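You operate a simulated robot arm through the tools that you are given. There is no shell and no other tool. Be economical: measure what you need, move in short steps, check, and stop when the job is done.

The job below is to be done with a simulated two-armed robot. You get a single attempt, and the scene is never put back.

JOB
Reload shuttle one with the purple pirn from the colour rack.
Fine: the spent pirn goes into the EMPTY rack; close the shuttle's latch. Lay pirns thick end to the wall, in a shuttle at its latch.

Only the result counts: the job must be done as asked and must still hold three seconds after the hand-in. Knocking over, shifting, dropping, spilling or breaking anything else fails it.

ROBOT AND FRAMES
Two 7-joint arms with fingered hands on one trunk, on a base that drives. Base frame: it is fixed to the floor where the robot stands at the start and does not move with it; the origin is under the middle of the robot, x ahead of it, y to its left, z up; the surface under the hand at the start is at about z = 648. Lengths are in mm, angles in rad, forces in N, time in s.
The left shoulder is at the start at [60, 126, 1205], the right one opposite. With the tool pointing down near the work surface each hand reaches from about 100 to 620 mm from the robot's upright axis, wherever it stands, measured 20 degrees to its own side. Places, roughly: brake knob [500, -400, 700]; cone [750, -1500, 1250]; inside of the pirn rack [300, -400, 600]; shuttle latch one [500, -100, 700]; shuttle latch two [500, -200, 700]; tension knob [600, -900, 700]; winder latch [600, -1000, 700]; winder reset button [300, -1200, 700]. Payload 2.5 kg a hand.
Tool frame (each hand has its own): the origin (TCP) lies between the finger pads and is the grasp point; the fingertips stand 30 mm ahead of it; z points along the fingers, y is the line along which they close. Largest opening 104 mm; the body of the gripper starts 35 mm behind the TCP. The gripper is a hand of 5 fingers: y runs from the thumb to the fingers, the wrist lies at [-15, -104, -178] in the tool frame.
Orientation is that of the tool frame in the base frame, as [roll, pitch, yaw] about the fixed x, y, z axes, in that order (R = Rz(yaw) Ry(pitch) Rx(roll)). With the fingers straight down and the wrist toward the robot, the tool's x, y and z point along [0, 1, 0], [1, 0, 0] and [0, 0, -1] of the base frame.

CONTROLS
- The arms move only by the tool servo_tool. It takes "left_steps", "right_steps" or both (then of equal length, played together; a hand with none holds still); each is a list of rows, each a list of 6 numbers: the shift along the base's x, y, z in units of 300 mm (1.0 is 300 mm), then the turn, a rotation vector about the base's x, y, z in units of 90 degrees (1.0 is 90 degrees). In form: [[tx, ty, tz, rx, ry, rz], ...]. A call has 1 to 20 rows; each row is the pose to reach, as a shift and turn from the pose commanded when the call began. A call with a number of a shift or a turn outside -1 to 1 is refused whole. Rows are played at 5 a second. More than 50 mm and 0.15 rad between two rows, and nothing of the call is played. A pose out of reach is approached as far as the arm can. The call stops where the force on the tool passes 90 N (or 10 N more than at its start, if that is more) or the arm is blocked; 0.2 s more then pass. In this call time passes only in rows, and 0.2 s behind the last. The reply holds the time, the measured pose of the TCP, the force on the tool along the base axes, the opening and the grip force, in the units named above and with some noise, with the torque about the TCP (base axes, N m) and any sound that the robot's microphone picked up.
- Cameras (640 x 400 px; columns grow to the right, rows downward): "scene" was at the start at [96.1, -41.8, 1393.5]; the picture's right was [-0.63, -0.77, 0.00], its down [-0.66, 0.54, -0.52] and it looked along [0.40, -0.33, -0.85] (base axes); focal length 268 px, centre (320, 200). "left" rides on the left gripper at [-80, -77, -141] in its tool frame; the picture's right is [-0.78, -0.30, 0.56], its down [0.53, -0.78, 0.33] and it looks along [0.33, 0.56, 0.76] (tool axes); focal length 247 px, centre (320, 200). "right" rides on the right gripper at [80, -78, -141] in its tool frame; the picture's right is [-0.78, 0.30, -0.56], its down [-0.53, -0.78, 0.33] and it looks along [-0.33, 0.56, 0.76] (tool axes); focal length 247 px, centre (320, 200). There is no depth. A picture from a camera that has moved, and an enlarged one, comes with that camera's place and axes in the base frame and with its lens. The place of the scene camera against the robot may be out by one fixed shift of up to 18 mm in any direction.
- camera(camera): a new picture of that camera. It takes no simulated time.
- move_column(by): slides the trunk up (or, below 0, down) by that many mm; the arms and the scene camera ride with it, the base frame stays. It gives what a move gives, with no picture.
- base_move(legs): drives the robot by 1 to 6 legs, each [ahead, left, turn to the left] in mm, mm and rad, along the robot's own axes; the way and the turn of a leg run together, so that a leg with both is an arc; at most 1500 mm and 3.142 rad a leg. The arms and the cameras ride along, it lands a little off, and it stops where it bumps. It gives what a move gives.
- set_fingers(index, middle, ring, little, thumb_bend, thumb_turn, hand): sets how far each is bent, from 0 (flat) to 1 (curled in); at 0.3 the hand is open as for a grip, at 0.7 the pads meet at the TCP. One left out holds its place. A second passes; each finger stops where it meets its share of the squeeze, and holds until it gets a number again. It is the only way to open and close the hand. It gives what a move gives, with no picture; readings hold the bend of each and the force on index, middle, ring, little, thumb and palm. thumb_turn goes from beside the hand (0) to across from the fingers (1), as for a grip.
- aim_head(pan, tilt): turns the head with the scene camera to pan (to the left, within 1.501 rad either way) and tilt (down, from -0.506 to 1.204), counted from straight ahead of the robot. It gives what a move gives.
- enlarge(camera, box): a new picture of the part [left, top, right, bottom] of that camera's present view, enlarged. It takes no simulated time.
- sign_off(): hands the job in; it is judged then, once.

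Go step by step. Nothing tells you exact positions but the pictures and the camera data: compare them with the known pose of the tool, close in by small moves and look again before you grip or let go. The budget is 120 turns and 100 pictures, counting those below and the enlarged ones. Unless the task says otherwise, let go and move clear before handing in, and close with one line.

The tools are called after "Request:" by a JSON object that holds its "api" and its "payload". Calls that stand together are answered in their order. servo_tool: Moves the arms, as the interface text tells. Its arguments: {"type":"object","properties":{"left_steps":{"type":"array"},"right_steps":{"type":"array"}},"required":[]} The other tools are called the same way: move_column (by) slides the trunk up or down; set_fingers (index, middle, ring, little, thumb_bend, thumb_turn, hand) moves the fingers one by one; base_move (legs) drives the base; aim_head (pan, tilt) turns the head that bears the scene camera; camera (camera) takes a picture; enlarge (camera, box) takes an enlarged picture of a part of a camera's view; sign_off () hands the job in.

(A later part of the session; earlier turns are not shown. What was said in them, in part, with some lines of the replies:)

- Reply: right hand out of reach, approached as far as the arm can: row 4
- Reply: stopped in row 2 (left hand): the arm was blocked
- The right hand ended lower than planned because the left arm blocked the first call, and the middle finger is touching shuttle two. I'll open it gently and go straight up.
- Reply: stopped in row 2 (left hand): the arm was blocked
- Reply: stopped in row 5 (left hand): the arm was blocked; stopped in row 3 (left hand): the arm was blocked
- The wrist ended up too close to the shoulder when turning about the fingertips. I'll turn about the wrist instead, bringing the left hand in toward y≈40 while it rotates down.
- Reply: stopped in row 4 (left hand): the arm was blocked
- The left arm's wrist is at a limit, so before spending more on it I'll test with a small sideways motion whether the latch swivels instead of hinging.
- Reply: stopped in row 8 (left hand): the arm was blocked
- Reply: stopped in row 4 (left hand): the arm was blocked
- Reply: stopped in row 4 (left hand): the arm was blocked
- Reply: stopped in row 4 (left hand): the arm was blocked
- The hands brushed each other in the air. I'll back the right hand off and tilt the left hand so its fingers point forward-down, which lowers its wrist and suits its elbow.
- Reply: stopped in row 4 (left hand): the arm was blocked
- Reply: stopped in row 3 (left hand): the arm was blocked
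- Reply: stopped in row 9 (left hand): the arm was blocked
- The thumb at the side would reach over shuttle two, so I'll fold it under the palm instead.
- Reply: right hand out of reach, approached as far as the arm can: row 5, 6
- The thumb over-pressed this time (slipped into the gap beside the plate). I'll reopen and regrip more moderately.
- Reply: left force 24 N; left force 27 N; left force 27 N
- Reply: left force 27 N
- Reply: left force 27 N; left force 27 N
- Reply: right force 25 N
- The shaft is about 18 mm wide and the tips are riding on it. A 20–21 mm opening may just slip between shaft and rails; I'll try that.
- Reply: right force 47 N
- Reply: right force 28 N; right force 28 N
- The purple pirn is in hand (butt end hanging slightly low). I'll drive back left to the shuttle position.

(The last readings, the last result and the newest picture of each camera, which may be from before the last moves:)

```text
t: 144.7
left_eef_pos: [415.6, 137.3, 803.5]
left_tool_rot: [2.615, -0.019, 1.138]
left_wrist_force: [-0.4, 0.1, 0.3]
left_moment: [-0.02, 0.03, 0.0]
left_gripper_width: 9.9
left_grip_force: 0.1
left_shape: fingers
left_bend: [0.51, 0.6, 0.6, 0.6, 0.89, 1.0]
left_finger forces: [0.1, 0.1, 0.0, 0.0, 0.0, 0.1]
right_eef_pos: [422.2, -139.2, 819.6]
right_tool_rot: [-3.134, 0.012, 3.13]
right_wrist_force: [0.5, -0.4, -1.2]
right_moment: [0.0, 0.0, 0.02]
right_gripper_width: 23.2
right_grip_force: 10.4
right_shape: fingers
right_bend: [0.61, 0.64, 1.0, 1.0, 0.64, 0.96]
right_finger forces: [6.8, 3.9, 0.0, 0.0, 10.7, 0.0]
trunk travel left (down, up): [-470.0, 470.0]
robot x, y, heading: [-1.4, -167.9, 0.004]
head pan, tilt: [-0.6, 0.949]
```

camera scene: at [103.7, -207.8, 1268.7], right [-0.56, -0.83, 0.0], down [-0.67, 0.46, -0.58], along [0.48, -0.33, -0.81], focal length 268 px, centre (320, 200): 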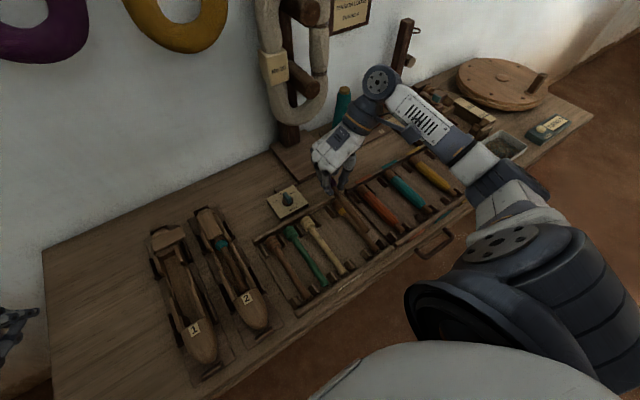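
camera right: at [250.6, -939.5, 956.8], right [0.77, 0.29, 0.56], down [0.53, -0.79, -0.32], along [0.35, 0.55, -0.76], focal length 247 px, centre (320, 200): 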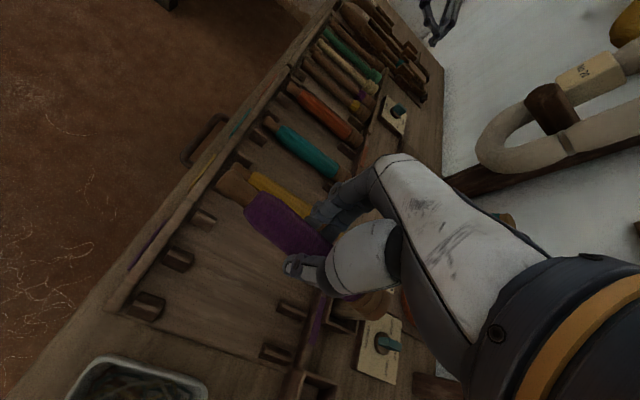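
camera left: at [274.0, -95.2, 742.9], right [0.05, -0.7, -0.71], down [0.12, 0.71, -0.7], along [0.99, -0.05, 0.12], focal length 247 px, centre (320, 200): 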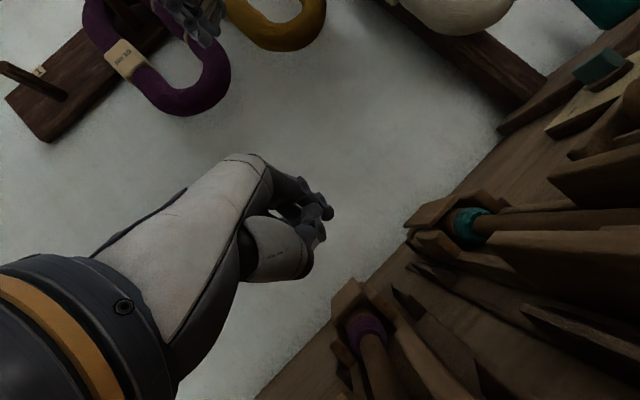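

Now over shuttle one: align to y≈-60, lower part-way, and look.

Request:
{"api": "servo_tool", "payload": {"right_steps": [[0, 0.1, 0, 0, 0, 0], [0, 0.2, 0, 0, 0, 0], [0.003, 0.263, 0, 0, 0, 0], [0.003, 0.263, -0.1, 0, 0, 0], [0.003, 0.263, -0.2, 0, 0, 0]]}}

Request:
{"api": "aim_head", "payload": {"pan": -0.1, "tilt": 0.95}}

Request:
{"api": "enlarge", "payload": {"camera": "scene", "box": [210, 170, 350, 330]}}

Request:
{"api": "enlarge", "payload": {"camera": "right", "box": [160, 100, 400, 320]}}

```text
t: 145.9
left_eef_pos: [417.0, 137.2, 803.7]
left_tool_rot: [2.614, -0.019, 1.139]
left_wrist_force: [0.7, 0.5, 0.5]
left_moment: [-0.04, -0.02, -0.03]
left_gripper_width: 9.9
left_grip_force: 0.1
left_shape: fingers
left_bend: [0.51, 0.6, 0.6, 0.6, 0.89, 1.0]
left_finger forces: [0.0, 0.0, 0.0, 0.0, 0.0, 0.0]
right_eef_pos: [421.3, -60.6, 758.9]
right_tool_rot: [-3.137, 0.011, 3.13]
right_wrist_force: [-0.2, -0.3, 0.1]
right_moment: [-0.02, 0.0, 0.0]
right_gripper_width: 23.5
right_grip_force: 10.7
right_shape: fingers
right_bend: [0.61, 0.64, 1.0, 1.0, 0.64, 0.96]
right_finger forces: [6.8, 3.9, 0.0, 0.0, 10.6, 0.0]
trunk travel left (down, up): [-470.0, 470.0]
robot x, y, heading: [0.9, -170.1, -0.001]
head pan, tilt: [-0.6, 0.949]
```

```text
t: 146.8
left_eef_pos: [416.0, 137.9, 805.1]
left_tool_rot: [2.614, -0.018, 1.137]
left_wrist_force: [-0.3, -1.0, -0.6]
left_moment: [-0.02, 0.01, -0.02]
left_gripper_width: 10.2
left_grip_force: 0.1
left_shape: fingers
left_bend: [0.51, 0.6, 0.6, 0.6, 0.89, 1.0]
left_finger forces: [0.0, 0.0, 0.0, 0.0, 0.0, 0.0]
right_eef_pos: [421.6, -61.7, 759.8]
right_tool_rot: [-3.134, 0.01, 3.129]
right_wrist_force: [-0.1, -0.2, -0.6]
right_moment: [0.02, 0.02, 0.03]
right_gripper_width: 23.2
right_grip_force: 10.9
right_shape: fingers
right_bend: [0.61, 0.64, 1.0, 1.0, 0.64, 0.96]
right_finger forces: [6.8, 3.9, 0.0, 0.0, 10.6, 0.0]
trunk travel left (down, up): [-470.0, 470.0]
robot x, y, heading: [0.2, -167.9, -0.003]
head pan, tilt: [-0.099, 0.949]
```

```text
2.50 times, centred on (280, 250) of scene
camera zoom: at [116.1, -174.4, 1268.7], right [-0.1, -0.99, 0.0], down [-0.81, 0.08, -0.58], along [0.58, -0.06, -0.81], focal length 671 px, centre (420, 75)
```

zoom: 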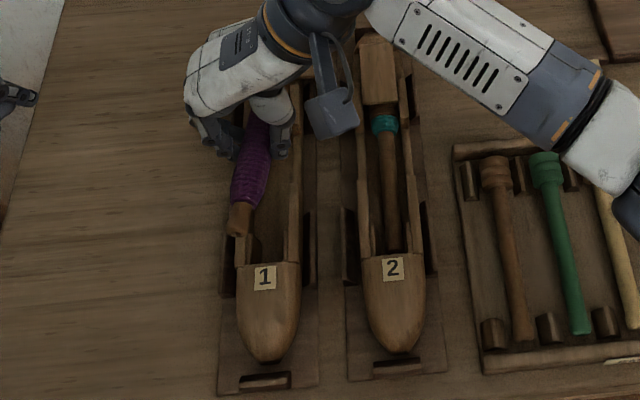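

```text
1.82 times, centred on (280, 210) of right
camera zoom: at [338.4, -135.7, 901.7], right [0.77, 0.29, 0.56], down [0.53, -0.79, -0.32], along [0.35, 0.55, -0.76], focal length 449 px, centre (393, 182)
```

zoom: 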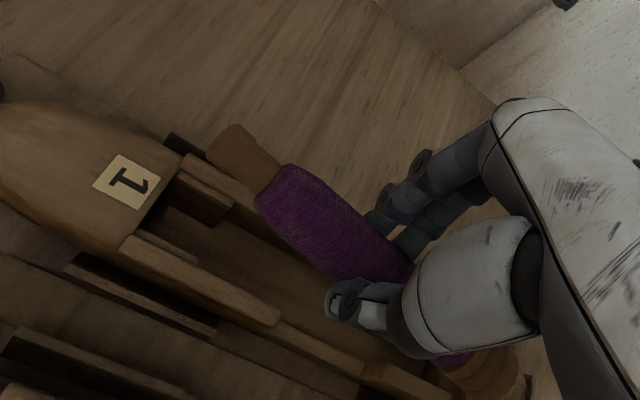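

The pirn sits over the channel, butt end low and toward the latch. I'll lower slowly so the butt enters its pocket first and levels the pirn.

Request:
{"api": "servo_tool", "payload": {"right_steps": [[0.003, 0.002, -0.04, 0, 0, 0], [0.003, 0.002, -0.07, 0, 0, 0], [0.003, 0.002, -0.09, 0, 0, 0], [0.003, 0.002, -0.105, 0, 0, 0]]}}

Request:
{"api": "servo_tool", "payload": {"right_steps": [[0, 0, -0.012, 0, 0, 0], [0, 0, -0.024, 0, 0, 0], [0, 0, -0.036, 0, 0, 0]]}}

Request:
{"api": "enlarge", "payload": {"camera": "right", "box": [160, 100, 400, 320]}}

```text
t: 147.8
left_eef_pos: [415.6, 138.0, 804.3]
left_tool_rot: [2.616, -0.019, 1.139]
left_wrist_force: [1.0, 0.5, -0.2]
left_moment: [-0.02, 0.0, 0.0]
left_gripper_width: 10.1
left_grip_force: 0.1
left_shape: fingers
left_bend: [0.51, 0.6, 0.6, 0.6, 0.89, 1.0]
left_finger forces: [0.0, 0.1, 0.0, 0.0, 0.0, 0.0]
right_eef_pos: [423.2, -59.9, 728.9]
right_tool_rot: [-3.135, 0.01, 3.129]
right_wrist_force: [0.0, 0.2, -0.2]
right_moment: [0.0, 0.04, -0.01]
right_gripper_width: 23.4
right_grip_force: 9.9
right_shape: fingers
right_bend: [0.61, 0.64, 1.0, 1.0, 0.64, 0.96]
right_finger forces: [6.9, 3.9, 0.1, 0.0, 10.6, 0.1]
trunk travel left (down, up): [-470.0, 470.0]
robot x, y, heading: [2.8, -166.8, -0.004]
head pan, tilt: [-0.099, 0.949]
```

```text
t: 148.7
left_eef_pos: [415.8, 136.4, 804.7]
left_tool_rot: [2.617, -0.02, 1.138]
left_wrist_force: [0.0, 0.7, 1.1]
left_moment: [0.02, 0.02, 0.01]
left_gripper_width: 10.2
left_grip_force: 0.1
left_shape: fingers
left_bend: [0.51, 0.6, 0.6, 0.6, 0.89, 1.0]
left_finger forces: [0.0, 0.0, 0.0, 0.0, 0.0, 0.0]
right_eef_pos: [423.6, -60.3, 718.6]
right_tool_rot: [-3.137, 0.012, 3.13]
right_wrist_force: [-1.6, -2.4, 5.1]
right_moment: [-0.05, -0.02, 0.11]
right_gripper_width: 23.1
right_grip_force: 11.8
right_shape: fingers
right_bend: [0.61, 0.64, 1.0, 1.0, 0.64, 0.96]
right_finger forces: [5.3, 5.3, 0.0, 0.1, 13.6, 0.0]
trunk travel left (down, up): [-470.0, 470.0]
robot x, y, heading: [-1.6, -170.1, 0.002]
head pan, tilt: [-0.099, 0.949]
```

```text
1.82 times, centred on (280, 210) of right
camera zoom: at [339.0, -135.8, 860.3], right [0.77, 0.29, 0.56], down [0.53, -0.79, -0.32], along [0.35, 0.55, -0.76], focal length 449 px, centre (393, 182)
```

zoom: 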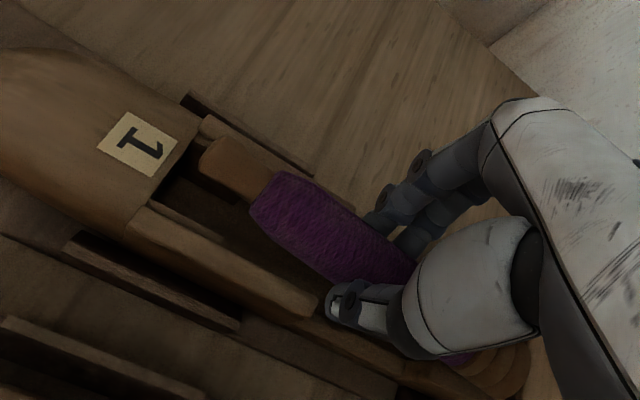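

Request:
{"api": "servo_tool", "payload": {"right_steps": [[0, 0, -0.01, 0, 0, 0], [0, 0, -0.02, 0, 0, 0]]}}

Request:
{"api": "enlarge", "payload": {"camera": "scene", "box": [245, 175, 315, 245]}}

```text
t: 149.2
left_eef_pos: [415.6, 137.2, 803.9]
left_tool_rot: [2.615, -0.021, 1.138]
left_wrist_force: [-0.6, 0.0, 0.0]
left_moment: [0.0, 0.01, 0.02]
left_gripper_width: 10.1
left_grip_force: 0.1
left_shape: fingers
left_bend: [0.51, 0.6, 0.6, 0.6, 0.89, 1.0]
left_finger forces: [0.0, 0.0, 0.0, 0.1, 0.0, 0.0]
right_eef_pos: [422.6, -61.7, 712.6]
right_tool_rot: [-3.135, 0.01, 3.13]
right_wrist_force: [-0.3, -0.1, 0.9]
right_moment: [-0.04, -0.04, 0.11]
right_gripper_width: 23.5
right_grip_force: 11.5
right_shape: fingers
right_bend: [0.61, 0.63, 1.0, 1.0, 0.64, 0.96]
right_finger forces: [5.3, 5.9, 0.0, 0.0, 11.9, 0.0]
trunk travel left (down, up): [-470.0, 470.0]
robot x, y, heading: [1.7, -166.2, -0.003]
head pan, tilt: [-0.099, 0.949]
```

```text
5.71 times, centred on (280, 210) of scene
camera zoom: at [116.0, -174.4, 1268.7], right [-0.1, -1.0, 0.0], down [-0.81, 0.08, -0.58], along [0.58, -0.06, -0.81], focal length 1533 px, centre (549, 143)
```

zoom: 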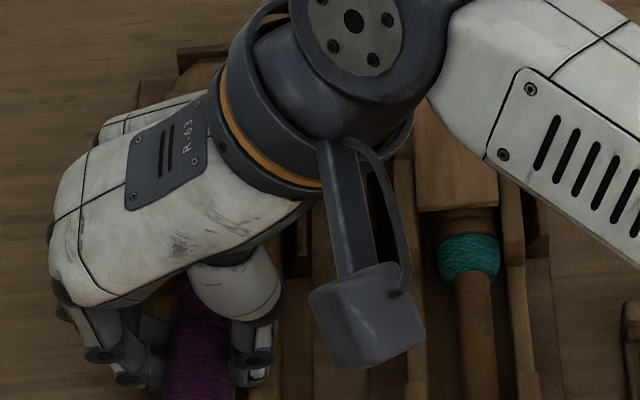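

The load dropped off — the butt slid into the pocket. Continue lowering.

Request:
{"api": "servo_tool", "payload": {"right_steps": [[0, 0.002, -0.01, 0, 0, 0], [0, 0.002, -0.02, 0, 0, 0], [0, 0.002, -0.03, 0, 0, 0]]}}

Request:
{"api": "servo_tool", "payload": {"right_steps": [[0, 0, -0.008, 0, 0, 0], [0, 0, -0.016, 0, 0, 0]]}}

```text
t: 150.1
left_eef_pos: [417.0, 137.1, 803.7]
left_tool_rot: [2.615, -0.019, 1.139]
left_wrist_force: [0.9, -0.3, -0.4]
left_moment: [0.0, -0.01, 0.0]
left_gripper_width: 10.0
left_grip_force: 0.1
left_shape: fingers
left_bend: [0.51, 0.6, 0.6, 0.6, 0.89, 1.0]
left_finger forces: [0.1, 0.0, 0.0, 0.0, 0.1, 0.1]
right_eef_pos: [422.9, -59.9, 703.6]
right_tool_rot: [-3.133, 0.01, 3.128]
right_wrist_force: [0.1, -0.1, 0.1]
right_moment: [-0.04, -0.03, 0.11]
right_gripper_width: 23.3
right_grip_force: 11.3
right_shape: fingers
right_bend: [0.61, 0.63, 1.0, 1.0, 0.64, 0.97]
right_finger forces: [5.6, 5.5, 0.0, 0.0, 11.7, 0.0]
trunk travel left (down, up): [-470.0, 470.0]
robot x, y, heading: [0.6, -167.7, -0.001]
head pan, tilt: [-0.099, 0.949]
```

```text
t: 150.7
left_eef_pos: [415.9, 137.9, 804.2]
left_tool_rot: [2.614, -0.02, 1.139]
left_wrist_force: [-0.1, 0.5, -0.7]
left_moment: [0.01, -0.01, -0.03]
left_gripper_width: 10.0
left_grip_force: 0.0
left_shape: fingers
left_bend: [0.51, 0.6, 0.6, 0.6, 0.89, 1.0]
left_finger forces: [0.0, 0.1, 0.0, 0.0, 0.0, 0.0]
right_eef_pos: [422.6, -60.9, 698.3]
right_tool_rot: [-3.136, 0.011, 3.129]
right_wrist_force: [-0.7, -1.0, -0.5]
right_moment: [0.01, 0.02, 0.09]
right_gripper_width: 23.2
right_grip_force: 11.5
right_shape: fingers
right_bend: [0.61, 0.63, 1.0, 1.0, 0.64, 0.97]
right_finger forces: [5.8, 5.4, 0.0, 0.0, 11.7, 0.0]
trunk travel left (down, up): [-470.0, 470.0]
robot x, y, heading: [2.9, -171.1, -0.001]
head pan, tilt: [-0.099, 0.949]
```

Request:
{"api": "servo_tool", "payload": {"right_steps": [[0, 0, -0.006, 0, 0, 0], [0, 0, -0.012, 0, 0, 0]]}}

Request:
{"api": "enlarge", "payload": {"camera": "right", "box": [180, 110, 380, 300]}}

```text
t: 151.2
left_eef_pos: [415.7, 137.6, 802.7]
left_tool_rot: [2.613, -0.019, 1.139]
left_wrist_force: [-0.6, -0.3, 0.7]
left_moment: [0.0, -0.01, 0.01]
left_gripper_width: 10.2
left_grip_force: 0.1
left_shape: fingers
left_bend: [0.51, 0.6, 0.6, 0.6, 0.89, 1.0]
left_finger forces: [0.0, 0.0, 0.1, 0.0, 0.0, 0.0]
right_eef_pos: [423.5, -59.6, 696.6]
right_tool_rot: [-3.139, 0.016, 3.129]
right_wrist_force: [-0.9, -1.1, 8.0]
right_moment: [0.14, 0.02, 0.1]
right_gripper_width: 23.4
right_grip_force: 16.9
right_shape: fingers
right_bend: [0.61, 0.63, 1.0, 1.0, 0.64, 0.97]
right_finger forces: [6.7, 14.1, 0.0, 0.0, 12.7, 0.1]
trunk travel left (down, up): [-470.0, 470.0]
robot x, y, heading: [1.9, -171.4, 0.002]
head pan, tilt: [-0.099, 0.949]
```

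```text
2.11 times, centred on (280, 205) of right
camera zoom: at [339.3, -135.0, 838.0], right [0.77, 0.29, 0.57], down [0.53, -0.78, -0.32], along [0.35, 0.55, -0.76], focal length 520 px, centre (404, 190)
```

zoom: 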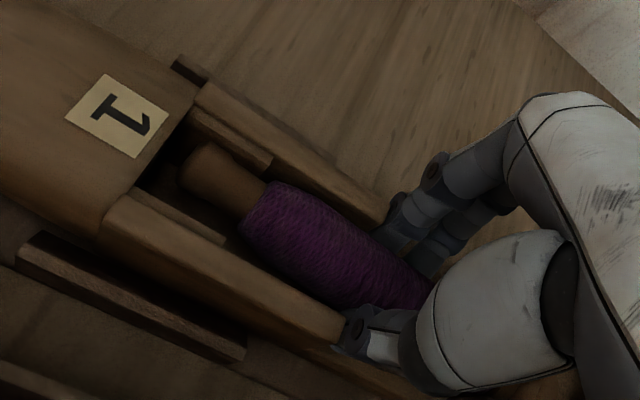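

The pirn lies in the channel, fingers now at rail height. Release gently and rise.

Request:
{"api": "servo_tool", "payload": {"right_steps": [[0, 0, 0.008, 0, 0, 0], [0, 0, 0.01, 0, 0, 0]]}}

Request:
{"api": "set_fingers", "payload": {"hand": "right", "index": 0.58, "middle": 0.58, "thumb_bend": 0.6}}

Request:
{"api": "set_fingers", "payload": {"hand": "right", "index": 0.5, "middle": 0.5, "thumb_bend": 0.5}}

Request:
{"api": "servo_tool", "payload": {"right_steps": [[0, 0, 0.03, 0, 0, 0], [0, 0, 0.08, 0, 0, 0], [0, 0, 0.15, 0, 0, 0], [0, 0, 0.25, 0, 0, 0], [-0.05, -0.1, 0.38, 0, 0, 0], [-0.1, -0.2, 0.48, 0, 0, 0], [-0.15, -0.3, 0.5, 0, 0, 0]]}}

Request:
{"api": "enlarge", "payload": {"camera": "scene", "box": [230, 160, 310, 260]}}

```text
t: 151.8
left_eef_pos: [416.0, 138.6, 803.1]
left_tool_rot: [2.614, -0.02, 1.141]
left_wrist_force: [-0.1, 0.4, -0.3]
left_moment: [-0.02, 0.04, 0.01]
left_gripper_width: 10.3
left_grip_force: 0.1
left_shape: fingers
left_bend: [0.51, 0.6, 0.6, 0.6, 0.89, 1.0]
left_finger forces: [0.0, 0.0, 0.0, 0.0, 0.0, 0.0]
right_eef_pos: [424.4, -61.4, 697.2]
right_tool_rot: [-3.136, 0.01, 3.129]
right_wrist_force: [1.9, -0.1, 1.8]
right_moment: [0.03, -0.02, 0.06]
right_gripper_width: 23.1
right_grip_force: 12.8
right_shape: fingers
right_bend: [0.61, 0.63, 1.0, 1.0, 0.64, 0.97]
right_finger forces: [6.2, 8.4, 0.0, 0.0, 11.1, 0.1]
trunk travel left (down, up): [-470.0, 470.0]
robot x, y, heading: [0.8, -172.0, 0.002]
head pan, tilt: [-0.099, 0.949]
```

```text
t: 152.8
left_eef_pos: [415.8, 137.4, 804.3]
left_tool_rot: [2.615, -0.021, 1.139]
left_wrist_force: [0.1, 0.5, 0.8]
left_moment: [-0.01, 0.01, 0.02]
left_gripper_width: 9.8
left_grip_force: 0.0
left_shape: fingers
left_bend: [0.51, 0.6, 0.6, 0.6, 0.89, 1.0]
left_finger forces: [0.1, 0.0, 0.1, 0.0, 0.1, 0.0]
right_eef_pos: [423.4, -60.9, 698.0]
right_tool_rot: [-3.135, 0.011, 3.128]
right_wrist_force: [0.2, -0.8, -0.3]
right_moment: [-0.02, -0.03, 0.01]
right_gripper_width: 30.1
right_grip_force: 0.2
right_shape: fingers
right_bend: [0.57, 0.57, 1.0, 1.0, 0.6, 0.97]
right_finger forces: [0.0, 0.3, 0.0, 0.0, 0.1, 0.1]
trunk travel left (down, up): [-470.0, 470.0]
robot x, y, heading: [2.9, -169.0, 0.002]
head pan, tilt: [-0.099, 0.949]
```

```text
t: 153.8
left_eef_pos: [416.2, 138.1, 804.5]
left_tool_rot: [2.614, -0.021, 1.14]
left_wrist_force: [-0.5, 0.4, 0.8]
left_moment: [0.01, 0.02, 0.02]
left_gripper_width: 10.3
left_grip_force: 0.0
left_shape: fingers
left_bend: [0.51, 0.6, 0.6, 0.6, 0.89, 1.0]
left_finger forces: [0.0, 0.1, 0.0, 0.1, 0.0, 0.0]
right_eef_pos: [423.3, -60.4, 697.7]
right_tool_rot: [-3.134, 0.011, 3.129]
right_wrist_force: [0.5, 0.2, 0.7]
right_moment: [-0.01, 0.02, 0.03]
right_gripper_width: 51.5
right_grip_force: 0.0
right_shape: fingers
right_bend: [0.5, 0.5, 1.0, 1.0, 0.5, 0.97]
right_finger forces: [0.0, 0.0, 0.0, 0.0, 0.0, 0.0]
trunk travel left (down, up): [-470.0, 470.0]
robot x, y, heading: [0.2, -168.5, -0.001]
head pan, tilt: [-0.099, 0.949]
```

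```text
refused: row 5 steps farther than a row can; nothing moved
```

```text
4.00 times, centred on (270, 210) of scene
camera zoom: at [116.1, -174.3, 1268.7], right [-0.1, -1.0, 0.0], down [-0.81, 0.08, -0.58], along [0.58, -0.06, -0.81], focal length 1073 px, centre (520, 160)
```

zoom: 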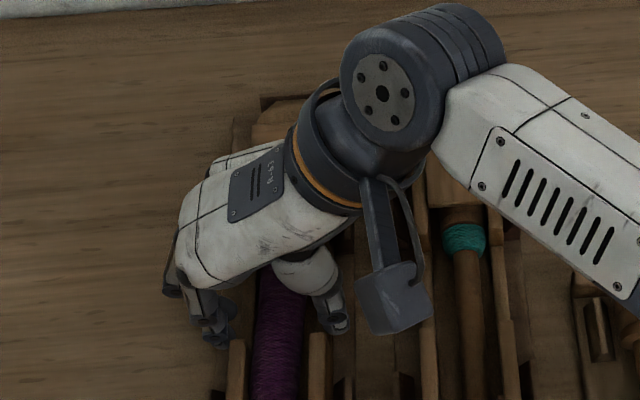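

Request:
{"api": "servo_tool", "payload": {"right_steps": [[0, 0, 0.03, 0, 0, 0], [0, 0, 0.08, 0, 0, 0], [0, 0, 0.18, 0, 0, 0], [0, 0, 0.3, 0, 0, 0], [-0.03, -0.06, 0.4, 0, 0, 0], [-0.06, -0.14, 0.48, 0, 0, 0], [-0.1, -0.24, 0.5, 0, 0, 0], [-0.14, -0.34, 0.5, 0, 0, 0]]}}

Request:
{"api": "enlarge", "payload": {"camera": "scene", "box": [230, 165, 320, 265]}}

```text
t: 155.7
left_eef_pos: [415.7, 137.0, 803.2]
left_tool_rot: [2.615, -0.02, 1.139]
left_wrist_force: [-0.3, 0.8, 0.1]
left_moment: [0.02, 0.0, 0.0]
left_gripper_width: 10.2
left_grip_force: 0.2
left_shape: fingers
left_bend: [0.51, 0.6, 0.6, 0.6, 0.89, 1.0]
left_finger forces: [0.1, 0.1, 0.1, 0.0, 0.0, 0.1]
right_eef_pos: [380.4, -163.9, 848.4]
right_tool_rot: [-3.135, 0.009, 3.131]
right_wrist_force: [0.5, 0.1, -0.3]
right_moment: [0.0, -0.03, -0.01]
right_gripper_width: 51.6
right_grip_force: 0.1
right_shape: fingers
right_bend: [0.5, 0.5, 1.0, 1.0, 0.5, 0.97]
right_finger forces: [0.1, 0.0, 0.1, 0.0, 0.0, 0.0]
trunk travel left (down, up): [-470.0, 470.0]
robot x, y, heading: [-0.1, -166.4, -0.003]
head pan, tilt: [-0.099, 0.949]
```

```text
4.00 times, centred on (275, 215) of scene
camera zoom: at [116.0, -174.5, 1268.7], right [-0.1, -1.0, 0.0], down [-0.81, 0.08, -0.58], along [0.58, -0.06, -0.81], focal length 1073 px, centre (500, 140)
```

zoom: 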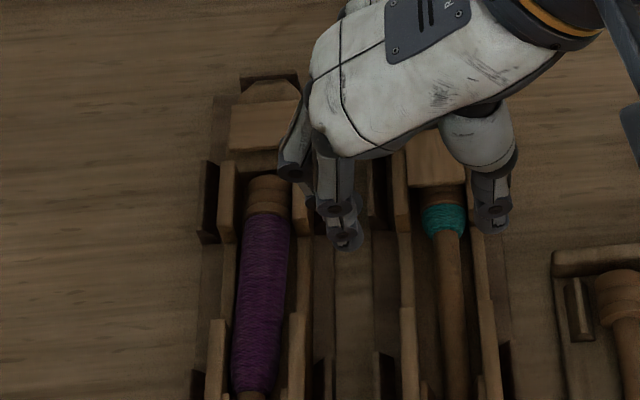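

The purple pirn is seated with its thick end at the latch. To close the swivel lid I must push its free end (y≈-105) toward the robot from its wall side, so I'll lower the trunk for extra reach.

Request:
{"api": "servo_tool", "payload": {"left_steps": [[0, 0, 0.12, 0, 0, 0], [0, 0, 0.24, 0, 0, 0], [0, 0, 0.36, 0, 0, 0], [0, 0, 0.45, 0, 0, 0]], "right_steps": [[0, 0, 0.1, 0, 0, 0], [0, 0, 0.2, 0, 0, 0], [0, 0, 0.28, 0, 0, 0], [0, 0, 0.35, 0, 0, 0]]}}

```text
t: 156.7
left_eef_pos: [415.2, 139.1, 938.9]
left_tool_rot: [2.614, -0.02, 1.14]
left_wrist_force: [0.1, 0.1, -0.6]
left_moment: [-0.01, -0.03, 0.01]
left_gripper_width: 10.3
left_grip_force: 0.0
left_shape: fingers
left_bend: [0.51, 0.6, 0.6, 0.6, 0.89, 1.0]
left_finger forces: [0.1, 0.0, 0.0, 0.1, 0.1, 0.1]
left hand out of reach, approached as far as the arm can: row 1, 2
right_eef_pos: [381.2, -161.9, 953.0]
right_tool_rot: [-3.136, 0.009, 3.128]
right_wrist_force: [-0.2, 0.0, -0.4]
right_moment: [-0.03, -0.01, -0.01]
right_gripper_width: 51.8
right_grip_force: 0.0
right_shape: fingers
right_bend: [0.5, 0.5, 1.0, 1.0, 0.5, 0.97]
right_finger forces: [0.0, 0.0, 0.1, 0.1, 0.0, 0.0]
trunk travel left (down, up): [-470.0, 470.0]
robot x, y, heading: [0.7, -167.7, 0.002]
head pan, tilt: [-0.099, 0.949]
```

Request:
{"api": "move_column", "payload": {"by": -120}}

Request:
{"api": "set_fingers", "payload": {"hand": "right", "middle": 1, "index": 0.68, "thumb_bend": 0.74}}

Request:
{"api": "servo_tool", "payload": {"right_steps": [[0.1, 0.04, 0, 0, 0, 0], [0.2, 0.08, 0, 0, 0, 0], [0.3, 0.12, 0, 0, 0, 0], [0.4, 0.16, 0, 0, 0, 0], [0.5, 0.19, -0.04, 0, 0, 0], [0.607, 0.215, -0.08, 0, 0, 0]]}}

```text
t: 158.2
left_eef_pos: [416.2, 137.7, 819.2]
left_tool_rot: [2.614, -0.02, 1.14]
left_wrist_force: [0.0, 0.0, -0.6]
left_moment: [0.02, -0.04, 0.01]
left_gripper_width: 10.4
left_grip_force: 0.0
left_shape: fingers
left_bend: [0.51, 0.6, 0.6, 0.6, 0.89, 1.0]
left_finger forces: [0.0, 0.0, 0.1, 0.1, 0.0, 0.1]
right_eef_pos: [380.6, -162.6, 833.4]
right_tool_rot: [-3.136, 0.012, 3.131]
right_wrist_force: [-0.1, 0.3, 1.0]
right_moment: [0.0, 0.02, 0.0]
right_gripper_width: 51.7
right_grip_force: 0.0
right_shape: fingers
right_bend: [0.5, 0.5, 1.0, 1.0, 0.5, 0.97]
right_finger forces: [0.1, 0.1, 0.1, 0.0, 0.0, 0.1]
trunk travel left (down, up): [-350.0, 590.0]
robot x, y, heading: [4.6, -167.8, 0.002]
head pan, tilt: [-0.099, 0.949]
```

```text
t: 159.2
left_eef_pos: [415.1, 138.3, 819.4]
left_tool_rot: [2.613, -0.02, 1.138]
left_wrist_force: [-0.1, 0.1, 0.0]
left_moment: [0.0, -0.02, 0.02]
left_gripper_width: 10.0
left_grip_force: 0.1
left_shape: fingers
left_bend: [0.51, 0.6, 0.6, 0.6, 0.89, 1.0]
left_finger forces: [0.0, 0.0, 0.0, 0.0, 0.0, 0.1]
right_eef_pos: [381.4, -162.8, 833.6]
right_tool_rot: [-3.132, 0.009, 3.128]
right_wrist_force: [0.1, -0.7, -0.3]
right_moment: [-0.01, -0.02, 0.0]
right_gripper_width: 0.0
right_grip_force: 0.0
right_shape: fingers
right_bend: [0.67, 1.0, 1.0, 1.0, 0.73, 0.97]
right_finger forces: [0.0, 0.1, 0.0, 0.0, 0.1, 0.1]
trunk travel left (down, up): [-350.0, 590.0]
robot x, y, heading: [-0.2, -170.1, 0.002]
head pan, tilt: [-0.099, 0.949]
```

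```text
t: 160.6
left_eef_pos: [415.5, 136.6, 819.1]
left_tool_rot: [2.613, -0.02, 1.138]
left_wrist_force: [0.9, 0.3, 0.4]
left_moment: [0.01, -0.04, -0.02]
left_gripper_width: 10.4
left_grip_force: 0.1
left_shape: fingers
left_bend: [0.51, 0.6, 0.6, 0.6, 0.89, 1.0]
left_finger forces: [0.1, 0.1, 0.1, 0.0, 0.1, 0.1]
right_eef_pos: [553.3, -100.7, 804.5]
right_tool_rot: [-3.136, 0.014, 3.132]
right_wrist_force: [0.5, 0.6, 0.2]
right_moment: [0.02, 0.01, -0.03]
right_gripper_width: 0.1
right_grip_force: 0.1
right_shape: fingers
right_bend: [0.67, 1.0, 1.0, 1.0, 0.73, 0.97]
right_finger forces: [0.0, 0.0, 0.0, 0.0, 0.0, 0.0]
right hand out of reach, approached as far as the arm can: row 6
trunk travel left (down, up): [-350.0, 590.0]
robot x, y, heading: [-3.1, -168.9, 0.001]
head pan, tilt: [-0.099, 0.949]
```

Nearly at the limit; moving the base 80 mm left aligns the right shoulder with the target.

Request:
{"api": "base_move", "payload": {"legs": [[0, 80, 0]]}}

Request:
{"api": "servo_tool", "payload": {"right_steps": [[0.02, -0.12, 0, 0, 0, 0], [0.03, -0.22, 0, 0, 0, 0], [0.04, -0.25, -0.02, 0, 0, 0]]}}

```text
t: 161.6
left_eef_pos: [416.7, 218.2, 818.5]
left_tool_rot: [2.615, -0.018, 1.138]
left_wrist_force: [0.0, -0.3, 0.5]
left_moment: [-0.01, 0.02, 0.0]
left_gripper_width: 10.1
left_grip_force: 0.1
left_shape: fingers
left_bend: [0.51, 0.6, 0.6, 0.6, 0.89, 1.0]
left_finger forces: [0.0, 0.0, 0.1, 0.0, 0.0, 0.1]
right_eef_pos: [552.8, -22.4, 804.2]
right_tool_rot: [-3.134, 0.01, 3.129]
right_wrist_force: [-0.3, -0.9, 0.1]
right_moment: [-0.02, 0.0, 0.0]
right_gripper_width: 0.1
right_grip_force: 0.1
right_shape: fingers
right_bend: [0.67, 1.0, 1.0, 1.0, 0.73, 0.97]
right_finger forces: [0.0, 0.0, 0.1, 0.0, 0.0, 0.0]
trunk travel left (down, up): [-350.0, 590.0]
robot x, y, heading: [0.3, -90.0, -0.002]
head pan, tilt: [-0.099, 0.949]
```

```text
t: 162.4
left_eef_pos: [415.3, 218.6, 818.0]
left_tool_rot: [2.615, -0.02, 1.138]
left_wrist_force: [0.5, 0.0, -0.4]
left_moment: [0.0, 0.0, -0.01]
left_gripper_width: 10.2
left_grip_force: 0.0
left_shape: fingers
left_bend: [0.51, 0.6, 0.6, 0.6, 0.89, 1.0]
left_finger forces: [0.0, 0.1, 0.0, 0.0, 0.0, 0.0]
right_eef_pos: [563.4, -96.7, 799.2]
right_tool_rot: [-3.134, 0.011, 3.13]
right_wrist_force: [-0.6, -0.3, 0.1]
right_moment: [0.02, 0.01, 0.0]
right_gripper_width: 0.0
right_grip_force: 0.1
right_shape: fingers
right_bend: [0.67, 1.0, 1.0, 1.0, 0.73, 0.97]
right_finger forces: [0.0, 0.1, 0.0, 0.0, 0.0, 0.1]
trunk travel left (down, up): [-350.0, 590.0]
robot x, y, heading: [2.7, -88.4, -0.0]
head pan, tilt: [-0.099, 0.949]
```

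Request:
{"api": "enlarge", "payload": {"camera": "right", "box": [180, 130, 360, 330]}}

```text
2.00 times, centred on (270, 230) of right
camera zoom: at [480.8, -172.0, 940.0], right [0.77, 0.29, 0.56], down [0.53, -0.79, -0.32], along [0.35, 0.55, -0.76], focal length 494 px, centre (420, 140)
```

zoom: 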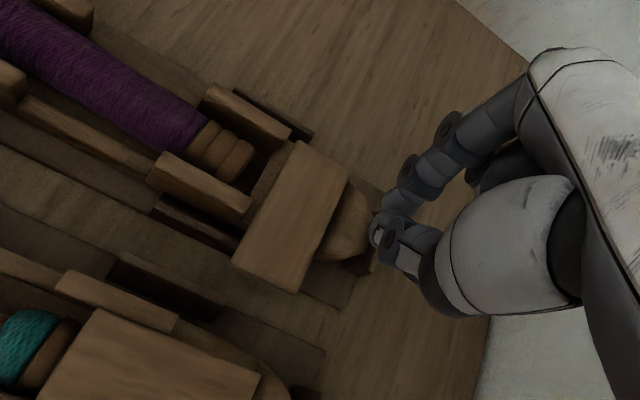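

The lid spans x 525–561, y -43…-114 (pivot ≈ 541,-60). I'll push with the middle finger, which sits ~22 mm further toward the wall, curling the others.

Request:
{"api": "set_fingers", "payload": {"hand": "right", "index": 1, "thumb_bend": 0.95}}

Request:
{"api": "set_fingers", "payload": {"hand": "right", "middle": 0.66}}

Request:
{"api": "servo_tool", "payload": {"right_steps": [[-0.01, -0.03, 0, 0, 0, 0], [-0.01, -0.033, -0.1, 0, 0, 0]]}}

Request:
{"api": "enlarge", "payload": {"camera": "right", "box": [180, 130, 360, 330]}}

```text
t: 163.4
left_eef_pos: [415.7, 217.3, 818.2]
left_tool_rot: [2.613, -0.02, 1.14]
left_wrist_force: [-0.2, 0.7, -0.9]
left_moment: [0.02, 0.0, 0.01]
left_gripper_width: 10.2
left_grip_force: 0.2
left_shape: fingers
left_bend: [0.51, 0.6, 0.6, 0.6, 0.89, 1.0]
left_finger forces: [0.1, 0.0, 0.0, 0.0, 0.0, 0.1]
right_eef_pos: [564.5, -96.6, 798.3]
right_tool_rot: [-3.134, 0.01, 3.129]
right_wrist_force: [-0.3, 0.2, -0.1]
right_moment: [0.01, 0.01, 0.0]
right_gripper_width: 2.4
right_grip_force: 0.0
right_shape: fingers
right_bend: [0.78, 1.0, 1.0, 1.0, 0.91, 0.97]
right_finger forces: [0.0, 0.1, 0.1, 0.1, 0.0, 0.0]
trunk travel left (down, up): [-350.0, 590.0]
robot x, y, heading: [1.4, -90.1, 0.003]
head pan, tilt: [-0.099, 0.949]
```

```text
t: 164.4
left_eef_pos: [416.0, 217.4, 819.8]
left_tool_rot: [2.614, -0.022, 1.141]
left_wrist_force: [0.2, -0.1, 0.8]
left_moment: [0.0, -0.03, -0.01]
left_gripper_width: 10.1
left_grip_force: 0.1
left_shape: fingers
left_bend: [0.51, 0.6, 0.6, 0.6, 0.89, 1.0]
left_finger forces: [0.1, 0.1, 0.0, 0.0, 0.0, 0.0]
right_eef_pos: [565.4, -97.4, 799.0]
right_tool_rot: [-3.133, 0.011, 3.129]
right_wrist_force: [-0.2, -1.1, 0.7]
right_moment: [0.0, 0.02, -0.02]
right_gripper_width: 3.3
right_grip_force: 0.1
right_shape: fingers
right_bend: [0.8, 0.66, 1.0, 1.0, 0.94, 0.97]
right_finger forces: [0.0, 0.0, 0.0, 0.1, 0.0, 0.0]
trunk travel left (down, up): [-350.0, 590.0]
robot x, y, heading: [-3.5, -88.7, -0.002]
head pan, tilt: [-0.099, 0.949]
```

```text
t: 165.0
left_eef_pos: [416.9, 217.3, 818.8]
left_tool_rot: [2.613, -0.02, 1.139]
left_wrist_force: [-0.2, -0.4, -0.2]
left_moment: [-0.02, 0.02, -0.04]
left_gripper_width: 10.0
left_grip_force: 0.0
left_shape: fingers
left_bend: [0.51, 0.6, 0.6, 0.6, 0.89, 1.0]
left_finger forces: [0.1, 0.0, 0.0, 0.0, 0.1, 0.0]
right_eef_pos: [562.5, -107.2, 768.2]
right_tool_rot: [-3.135, 0.012, 3.129]
right_wrist_force: [0.7, 0.7, 0.2]
right_moment: [-0.01, -0.02, 0.0]
right_gripper_width: 3.1
right_grip_force: 0.1
right_shape: fingers
right_bend: [0.81, 0.66, 1.0, 1.0, 0.95, 0.97]
right_finger forces: [0.1, 0.1, 0.1, 0.1, 0.0, 0.1]
trunk travel left (down, up): [-350.0, 590.0]
robot x, y, heading: [2.5, -90.4, 0.003]
head pan, tilt: [-0.099, 0.949]
```

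```text
2.00 times, centred on (270, 230) of right
camera zoom: at [478.3, -181.8, 909.7], right [0.77, 0.29, 0.56], down [0.53, -0.79, -0.32], along [0.35, 0.55, -0.76], focal length 494 px, centre (420, 140)
```

zoom: 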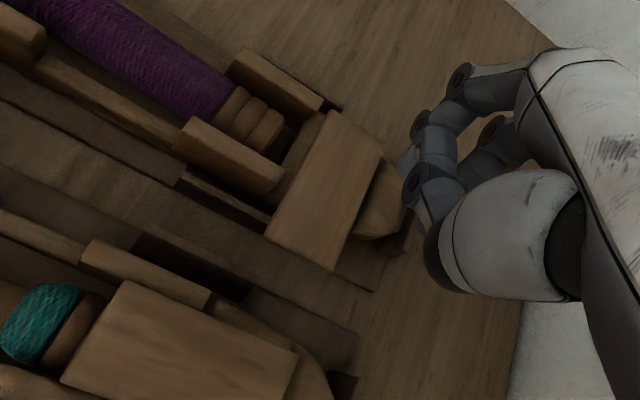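

Index and thumb are tangled; I'll open the thumb, fully curl the index, then refold the thumb.

Request:
{"api": "set_fingers", "payload": {"hand": "right", "thumb_bend": 0.4}}

Request:
{"api": "set_fingers", "payload": {"hand": "right", "index": 1}}

Request:
{"api": "set_fingers", "payload": {"hand": "right", "thumb_bend": 0.95, "middle": 0.62}}

```text
t: 166.0
left_eef_pos: [416.3, 217.7, 819.7]
left_tool_rot: [2.614, -0.019, 1.139]
left_wrist_force: [0.0, 0.0, -0.1]
left_moment: [-0.01, 0.01, 0.0]
left_gripper_width: 10.2
left_grip_force: 0.1
left_shape: fingers
left_bend: [0.51, 0.6, 0.6, 0.6, 0.89, 1.0]
left_finger forces: [0.2, 0.0, 0.0, 0.0, 0.1, 0.0]
right_eef_pos: [563.2, -107.5, 767.7]
right_tool_rot: [-3.134, 0.011, 3.128]
right_wrist_force: [-0.2, 0.4, -0.1]
right_moment: [-0.02, 0.01, 0.01]
right_gripper_width: 60.3
right_grip_force: 0.0
right_shape: fingers
right_bend: [1.0, 0.66, 1.0, 1.0, 0.4, 0.97]
right_finger forces: [0.0, 0.1, 0.0, 0.0, 0.0, 0.0]
trunk travel left (down, up): [-350.0, 590.0]
robot x, y, heading: [2.1, -90.1, 0.001]
head pan, tilt: [-0.099, 0.949]
```

```text
t: 167.0
left_eef_pos: [415.2, 217.9, 819.5]
left_tool_rot: [2.615, -0.019, 1.139]
left_wrist_force: [0.4, 0.5, 0.1]
left_moment: [0.01, 0.0, -0.03]
left_gripper_width: 10.1
left_grip_force: 0.0
left_shape: fingers
left_bend: [0.51, 0.6, 0.6, 0.6, 0.89, 1.0]
left_finger forces: [0.1, 0.0, 0.0, 0.0, 0.0, 0.0]
right_eef_pos: [561.9, -107.0, 768.1]
right_tool_rot: [-3.136, 0.011, 3.129]
right_wrist_force: [0.5, 0.7, 0.3]
right_moment: [-0.01, -0.01, -0.04]
right_gripper_width: 60.2
right_grip_force: 0.1
right_shape: fingers
right_bend: [1.0, 0.66, 1.0, 1.0, 0.4, 0.97]
right_finger forces: [0.0, 0.0, 0.0, 0.1, 0.0, 0.0]
trunk travel left (down, up): [-350.0, 590.0]
robot x, y, heading: [0.4, -88.3, -0.003]
head pan, tilt: [-0.099, 0.949]
```

```text
t: 168.0
left_eef_pos: [415.9, 217.8, 818.6]
left_tool_rot: [2.612, -0.021, 1.139]
left_wrist_force: [0.9, -0.3, -0.1]
left_moment: [0.0, 0.0, 0.0]
left_gripper_width: 10.2
left_grip_force: 0.0
left_shape: fingers
left_bend: [0.51, 0.6, 0.6, 0.6, 0.89, 1.0]
left_finger forces: [0.0, 0.1, 0.0, 0.0, 0.0, 0.0]
right_eef_pos: [562.4, -107.1, 768.3]
right_tool_rot: [-3.134, 0.009, 3.127]
right_wrist_force: [-0.4, -0.3, 0.0]
right_moment: [0.0, -0.02, 0.01]
right_gripper_width: 35.1
right_grip_force: 0.1
right_shape: fingers
right_bend: [1.0, 0.62, 1.0, 1.0, 0.89, 0.97]
right_finger forces: [0.0, 0.0, 0.0, 0.0, 0.0, 0.0]
trunk travel left (down, up): [-350.0, 590.0]
robot x, y, heading: [-1.7, -89.9, -0.003]
head pan, tilt: [-0.099, 0.949]
```

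Now the middle finger alone points down at about x≈578, clear beyond the lid's edge. Descend beside it and then push along the arc.

Request:
{"api": "servo_tool", "payload": {"right_steps": [[0, -0.007, -0.06, 0, 0, 0], [0, -0.007, -0.11, 0, 0, 0], [0, -0.007, -0.15, 0, 0, 0], [0, -0.007, -0.17, 0, 0, 0]]}}

```text
t: 169.0
left_eef_pos: [415.9, 217.7, 818.5]
left_tool_rot: [2.616, -0.019, 1.137]
left_wrist_force: [-0.9, -0.2, -0.2]
left_moment: [0.01, -0.03, 0.03]
left_gripper_width: 10.1
left_grip_force: 0.0
left_shape: fingers
left_bend: [0.51, 0.6, 0.6, 0.6, 0.89, 1.0]
left_finger forces: [0.1, 0.0, 0.0, 0.0, 0.0, 0.1]
right_eef_pos: [562.6, -109.2, 717.9]
right_tool_rot: [-3.135, 0.01, 3.13]
right_wrist_force: [-0.1, 0.4, 0.2]
right_moment: [0.0, -0.01, 0.02]
right_gripper_width: 35.2
right_grip_force: 0.1
right_shape: fingers
right_bend: [1.0, 0.62, 1.0, 1.0, 0.89, 0.97]
right_finger forces: [0.0, 0.0, 0.0, 0.0, 0.0, 0.1]
trunk travel left (down, up): [-350.0, 590.0]
robot x, y, heading: [1.5, -88.4, 0.004]
head pan, tilt: [-0.099, 0.949]
```

Request:
{"api": "servo_tool", "payload": {"right_steps": [[-0.02, -0.005, 0, 0, 0, 0], [-0.039, -0.009, 0, 0, 0, 0], [-0.06, -0.018, 0, 0, 0, 0], [-0.079, -0.026, 0, 0, 0, 0], [-0.1, -0.032, 0, 0, 0, 0], [-0.12, -0.034, 0, 0, 0, 0], [-0.14, -0.033, 0, 0, 0, 0], [-0.162, -0.029, 0, 0, 0, 0]]}}

Request:
{"api": "enlarge", "payload": {"camera": "right", "box": [200, 110, 380, 310]}}

```text
t: 170.8
left_eef_pos: [415.7, 217.8, 819.8]
left_tool_rot: [2.613, -0.02, 1.14]
left_wrist_force: [0.1, 0.0, 0.7]
left_moment: [-0.02, 0.01, -0.03]
left_gripper_width: 10.1
left_grip_force: 0.0
left_shape: fingers
left_bend: [0.51, 0.6, 0.6, 0.6, 0.89, 1.0]
left_finger forces: [0.1, 0.0, 0.1, 0.0, 0.0, 0.0]
right_eef_pos: [513.4, -116.3, 716.7]
right_tool_rot: [-3.136, 0.009, 3.129]
right_wrist_force: [0.2, 0.8, 0.0]
right_moment: [-0.01, -0.01, -0.01]
right_gripper_width: 35.3
right_grip_force: 0.4
right_shape: fingers
right_bend: [1.0, 0.62, 1.0, 1.0, 0.89, 0.97]
right_finger forces: [0.0, 0.3, 0.0, 0.1, 0.1, 0.0]
trunk travel left (down, up): [-350.0, 590.0]
robot x, y, heading: [1.7, -87.4, 0.002]
head pan, tilt: [-0.099, 0.949]
```

```text
2.00 times, centred on (290, 210) of right
camera zoom: at [429.7, -192.2, 858.7], right [0.77, 0.29, 0.56], down [0.53, -0.79, -0.32], along [0.35, 0.55, -0.76], focal length 494 px, centre (380, 180)
```

zoom: 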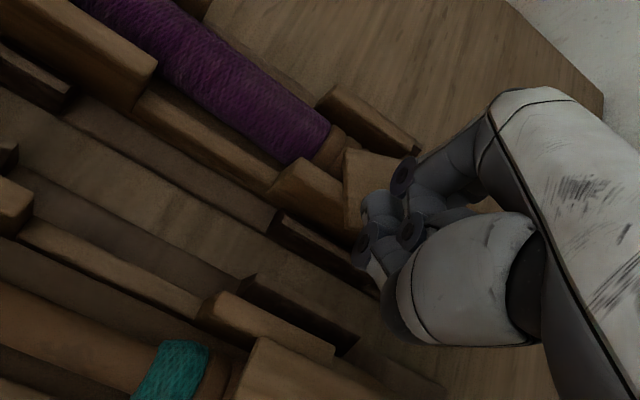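

The lid has come round to about 28° from closed. Continue along the arc, then inch +y until a firm stop is felt.

Request:
{"api": "servo_tool", "payload": {"right_steps": [[-0.02, 0.004, 0, 0, 0, 0], [-0.04, 0.01, 0, 0, 0, 0], [-0.058, 0.02, 0, 0, 0, 0], [-0.068, 0.028, 0, 0, 0, 0], [-0.075, 0.036, 0, 0, 0, 0]]}}

Request:
{"api": "servo_tool", "payload": {"right_steps": [[-0.003, 0.007, 0, 0, 0, 0], [-0.006, 0.014, 0, 0, 0, 0]]}}

```text
t: 172.0
left_eef_pos: [414.1, 218.6, 819.5]
left_tool_rot: [2.615, -0.019, 1.139]
left_wrist_force: [0.3, -0.4, -0.1]
left_moment: [0.01, 0.0, 0.03]
left_gripper_width: 10.4
left_grip_force: 0.1
left_shape: fingers
left_bend: [0.51, 0.6, 0.6, 0.6, 0.89, 1.0]
left_finger forces: [0.0, 0.1, 0.1, 0.0, 0.1, 0.1]
right_eef_pos: [490.5, -107.3, 718.6]
right_tool_rot: [-3.135, 0.011, 3.13]
right_wrist_force: [0.0, -0.6, -0.2]
right_moment: [0.02, -0.02, -0.01]
right_gripper_width: 34.9
right_grip_force: 0.5
right_shape: fingers
right_bend: [1.0, 0.62, 1.0, 1.0, 0.89, 0.97]
right_finger forces: [0.0, 0.6, 0.0, 0.1, 0.0, 0.0]
trunk travel left (down, up): [-350.0, 590.0]
robot x, y, heading: [1.5, -92.2, -0.003]
head pan, tilt: [-0.099, 0.949]
```

```text
t: 172.6
left_eef_pos: [416.1, 218.7, 818.9]
left_tool_rot: [2.613, -0.02, 1.139]
left_wrist_force: [0.3, -0.5, -0.6]
left_moment: [-0.01, 0.02, 0.01]
left_gripper_width: 10.2
left_grip_force: 0.1
left_shape: fingers
left_bend: [0.51, 0.6, 0.6, 0.6, 0.89, 1.0]
left_finger forces: [0.0, 0.0, 0.1, 0.0, 0.0, 0.1]
right_eef_pos: [489.0, -102.4, 718.0]
right_tool_rot: [-3.137, 0.013, 3.128]
right_wrist_force: [0.3, -1.5, 1.3]
right_moment: [-0.02, -0.03, -0.05]
right_gripper_width: 34.8
right_grip_force: 0.7
right_shape: fingers
right_bend: [1.0, 0.63, 1.0, 1.0, 0.89, 0.97]
right_finger forces: [0.0, 2.1, 0.1, 0.0, 0.1, 0.1]
trunk travel left (down, up): [-350.0, 590.0]
robot x, y, heading: [3.1, -88.7, 0.002]
head pan, tilt: [-0.099, 0.949]
```

Request:
{"api": "servo_tool", "payload": {"right_steps": [[-0.002, 0.007, 0, 0, 0, 0], [-0.004, 0.014, 0, 0, 0, 0]]}}

Request:
{"api": "servo_tool", "payload": {"right_steps": [[0, 0.006, 0, 0, 0, 0], [0, 0.012, 0, 0, 0, 0]]}}

```text
t: 173.2
left_eef_pos: [415.9, 216.9, 818.8]
left_tool_rot: [2.613, -0.021, 1.142]
left_wrist_force: [-0.2, -0.3, 0.4]
left_moment: [-0.02, 0.01, 0.0]
left_gripper_width: 10.1
left_grip_force: 0.1
left_shape: fingers
left_bend: [0.51, 0.6, 0.6, 0.6, 0.89, 1.0]
left_finger forces: [0.1, 0.0, 0.0, 0.0, 0.1, 0.1]
right_eef_pos: [488.3, -98.3, 716.6]
right_tool_rot: [-3.135, 0.014, 3.129]
right_wrist_force: [1.5, -1.8, 2.8]
right_moment: [0.0, -0.05, -0.06]
right_gripper_width: 35.0
right_grip_force: 2.6
right_shape: fingers
right_bend: [1.0, 0.64, 1.0, 1.0, 0.89, 0.97]
right_finger forces: [0.1, 3.8, 0.0, 0.1, 0.0, 0.1]
trunk travel left (down, up): [-350.0, 590.0]
robot x, y, heading: [-3.5, -86.2, 0.001]
head pan, tilt: [-0.099, 0.949]
```

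```text
t: 173.8
left_eef_pos: [415.8, 217.9, 818.7]
left_tool_rot: [2.615, -0.02, 1.139]
left_wrist_force: [0.2, -0.3, 0.2]
left_moment: [0.0, 0.07, -0.01]
left_gripper_width: 10.0
left_grip_force: 0.0
left_shape: fingers
left_bend: [0.51, 0.6, 0.6, 0.6, 0.89, 1.0]
left_finger forces: [0.0, 0.0, 0.0, 0.0, 0.1, 0.0]
right_eef_pos: [487.4, -96.2, 718.3]
right_tool_rot: [-3.136, 0.011, 3.131]
right_wrist_force: [-1.3, -2.4, 2.8]
right_moment: [-0.03, 0.0, -0.03]
right_gripper_width: 34.8
right_grip_force: 1.8
right_shape: fingers
right_bend: [1.0, 0.65, 1.0, 1.0, 0.89, 0.97]
right_finger forces: [0.1, 4.0, 0.0, 0.0, 0.0, 0.0]
trunk travel left (down, up): [-350.0, 590.0]
robot x, y, heading: [-0.4, -89.5, -0.002]
head pan, tilt: [-0.099, 0.949]
```

The finger is yielding rather than the lid moving. I'll push by straightening the middle finger itself in small increments.

Request:
{"api": "set_fingers", "payload": {"hand": "right", "middle": 0.57}}

Request:
{"api": "set_fingers", "payload": {"hand": "right", "middle": 0.53}}

```text
t: 174.8
left_eef_pos: [415.5, 217.4, 819.4]
left_tool_rot: [2.614, -0.019, 1.139]
left_wrist_force: [-0.5, -0.1, 0.3]
left_moment: [-0.02, 0.03, -0.01]
left_gripper_width: 10.1
left_grip_force: 0.2
left_shape: fingers
left_bend: [0.51, 0.6, 0.6, 0.6, 0.89, 1.0]
left_finger forces: [0.0, 0.1, 0.0, 0.1, 0.0, 0.0]
right_eef_pos: [488.1, -95.0, 718.4]
right_tool_rot: [-3.136, 0.012, 3.13]
right_wrist_force: [0.5, -6.5, 3.8]
right_moment: [-0.04, -0.1, -0.09]
right_gripper_width: 34.9
right_grip_force: 3.2
right_shape: fingers
right_bend: [1.0, 0.63, 1.0, 1.0, 0.89, 0.97]
right_finger forces: [0.0, 6.9, 0.0, 0.0, 0.1, 0.0]
trunk travel left (down, up): [-350.0, 590.0]
robot x, y, heading: [3.1, -90.7, 0.006]
head pan, tilt: [-0.099, 0.949]
```

```text
t: 175.8
left_eef_pos: [416.0, 218.3, 819.4]
left_tool_rot: [2.616, -0.02, 1.138]
left_wrist_force: [0.5, 0.2, 0.0]
left_moment: [0.01, 0.01, 0.02]
left_gripper_width: 10.2
left_grip_force: 0.1
left_shape: fingers
left_bend: [0.51, 0.6, 0.6, 0.6, 0.89, 1.0]
left_finger forces: [0.1, 0.1, 0.0, 0.0, 0.0, 0.1]
right_eef_pos: [488.6, -95.7, 716.5]
right_tool_rot: [-3.137, 0.013, 3.129]
right_wrist_force: [0.0, -7.4, 6.1]
right_moment: [-0.08, -0.1, -0.09]
right_gripper_width: 34.9
right_grip_force: 4.5
right_shape: fingers
right_bend: [1.0, 0.62, 1.0, 1.0, 0.89, 0.97]
right_finger forces: [0.0, 8.8, 0.1, 0.0, 0.0, 0.1]
trunk travel left (down, up): [-350.0, 590.0]
robot x, y, heading: [0.2, -86.6, -0.002]
head pan, tilt: [-0.099, 0.949]
```

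A firm stop at ~9 N with the finger where the lid's closed edge should be — likely closed. I'll back the finger off, rise and move clear, then use the last picture to verify.

Request:
{"api": "set_fingers", "payload": {"hand": "right", "middle": 0.68}}

Request:
{"api": "servo_tool", "payload": {"right_steps": [[0, -0.02, 0.03, 0, 0, 0], [0, -0.02, 0.13, 0, 0, 0], [0, -0.04, 0.26, 0, 0, 0], [-0.03, -0.14, 0.36, 0, 0, 0], [-0.08, -0.26, 0.4, 0, 0, 0], [-0.14, -0.38, 0.42, 0, 0, 0], [-0.2, -0.5, 0.42, 0, 0, 0], [-0.25, -0.62, 0.42, 0, 0, 0], [-0.3, -0.74, 0.42, 0, 0, 0]]}}

Request:
{"api": "aim_head", "payload": {"pan": 0.0, "tilt": 0.95}}

```text
t: 176.8
left_eef_pos: [415.1, 218.0, 819.6]
left_tool_rot: [2.615, -0.019, 1.139]
left_wrist_force: [0.3, 0.5, -0.2]
left_moment: [0.01, -0.02, 0.02]
left_gripper_width: 10.5
left_grip_force: 0.1
left_shape: fingers
left_bend: [0.51, 0.6, 0.6, 0.6, 0.89, 1.0]
left_finger forces: [0.0, 0.0, 0.0, 0.0, 0.0, 0.0]
right_eef_pos: [487.3, -96.1, 717.1]
right_tool_rot: [-3.137, 0.011, 3.128]
right_wrist_force: [0.5, -0.1, 0.7]
right_moment: [0.01, 0.01, -0.02]
right_gripper_width: 34.9
right_grip_force: 0.1
right_shape: fingers
right_bend: [1.0, 0.68, 1.0, 1.0, 0.89, 0.97]
right_finger forces: [0.0, 0.1, 0.1, 0.1, 0.0, 0.0]
trunk travel left (down, up): [-350.0, 590.0]
robot x, y, heading: [2.9, -90.5, -0.0]
head pan, tilt: [-0.099, 0.949]
```

```text
t: 178.8
left_eef_pos: [415.3, 218.1, 818.0]
left_tool_rot: [2.614, -0.02, 1.139]
left_wrist_force: [0.2, 0.0, -0.1]
left_moment: [-0.01, 0.04, 0.02]
left_gripper_width: 10.1
left_grip_force: 0.0
left_shape: fingers
left_bend: [0.51, 0.6, 0.6, 0.6, 0.89, 1.0]
left_finger forces: [0.0, 0.1, 0.0, 0.0, 0.1, 0.1]
right_eef_pos: [397.6, -316.9, 844.1]
right_tool_rot: [-3.136, 0.011, 3.132]
right_wrist_force: [0.1, 0.3, 1.0]
right_moment: [0.01, -0.04, 0.0]
right_gripper_width: 34.9
right_grip_force: 0.0
right_shape: fingers
right_bend: [1.0, 0.68, 1.0, 1.0, 0.89, 0.97]
right_finger forces: [0.0, 0.0, 0.0, 0.0, 0.1, 0.1]
trunk travel left (down, up): [-350.0, 590.0]
robot x, y, heading: [2.1, -88.9, -0.003]
head pan, tilt: [-0.099, 0.949]
```

```text
t: 179.5
left_eef_pos: [415.4, 217.4, 818.6]
left_tool_rot: [2.615, -0.019, 1.141]
left_wrist_force: [-0.2, 0.4, -0.5]
left_moment: [0.01, 0.01, 0.0]
left_gripper_width: 10.2
left_grip_force: 0.0
left_shape: fingers
left_bend: [0.51, 0.6, 0.6, 0.6, 0.89, 1.0]
left_finger forces: [0.0, 0.0, 0.1, 0.1, 0.0, 0.0]
right_eef_pos: [397.6, -317.1, 843.9]
right_tool_rot: [-3.134, 0.013, 3.129]
right_wrist_force: [-0.5, -0.3, 0.4]
right_moment: [-0.01, 0.0, -0.01]
right_gripper_width: 34.8
right_grip_force: 0.0
right_shape: fingers
right_bend: [1.0, 0.68, 1.0, 1.0, 0.89, 0.97]
right_finger forces: [0.1, 0.0, 0.1, 0.0, 0.1, 0.0]
trunk travel left (down, up): [-350.0, 590.0]
robot x, y, heading: [0.2, -89.3, -0.004]
head pan, tilt: [0.0, 0.949]
```

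Request:
{"api": "enlarge", "payload": {"camera": "scene", "box": [270, 145, 360, 250]}}

```text
3.81 times, centred on (315, 198) of scene
camera zoom: at [116.4, -87.6, 1148.7], right [0.0, -1.0, 0.0], down [-0.81, 0.0, -0.58], along [0.58, 0.0, -0.81], focal length 1022 px, centre (339, 210)
```

zoom: 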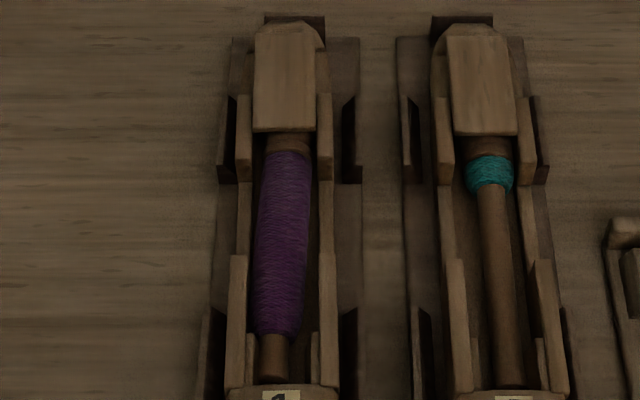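

The last picture shows the purple pirn in shuttle one, thick end at the latch, with the lid straight and closed over it. The spent pirn is in the EMPTY rack, and both hands are clear.

Request:
{"api": "sign_off", "payload": {}}

```text
The job is handed in.
```

Shuttle one now holds the purple pirn with its thick end at the closed latch, and the spent pirn is in the EMPTY rack. While working I nudged shuttle two with a finger and briefly lifted shuttle one a couple of centimetres. Both look in place in the last picture, but I have not seen the judging result.
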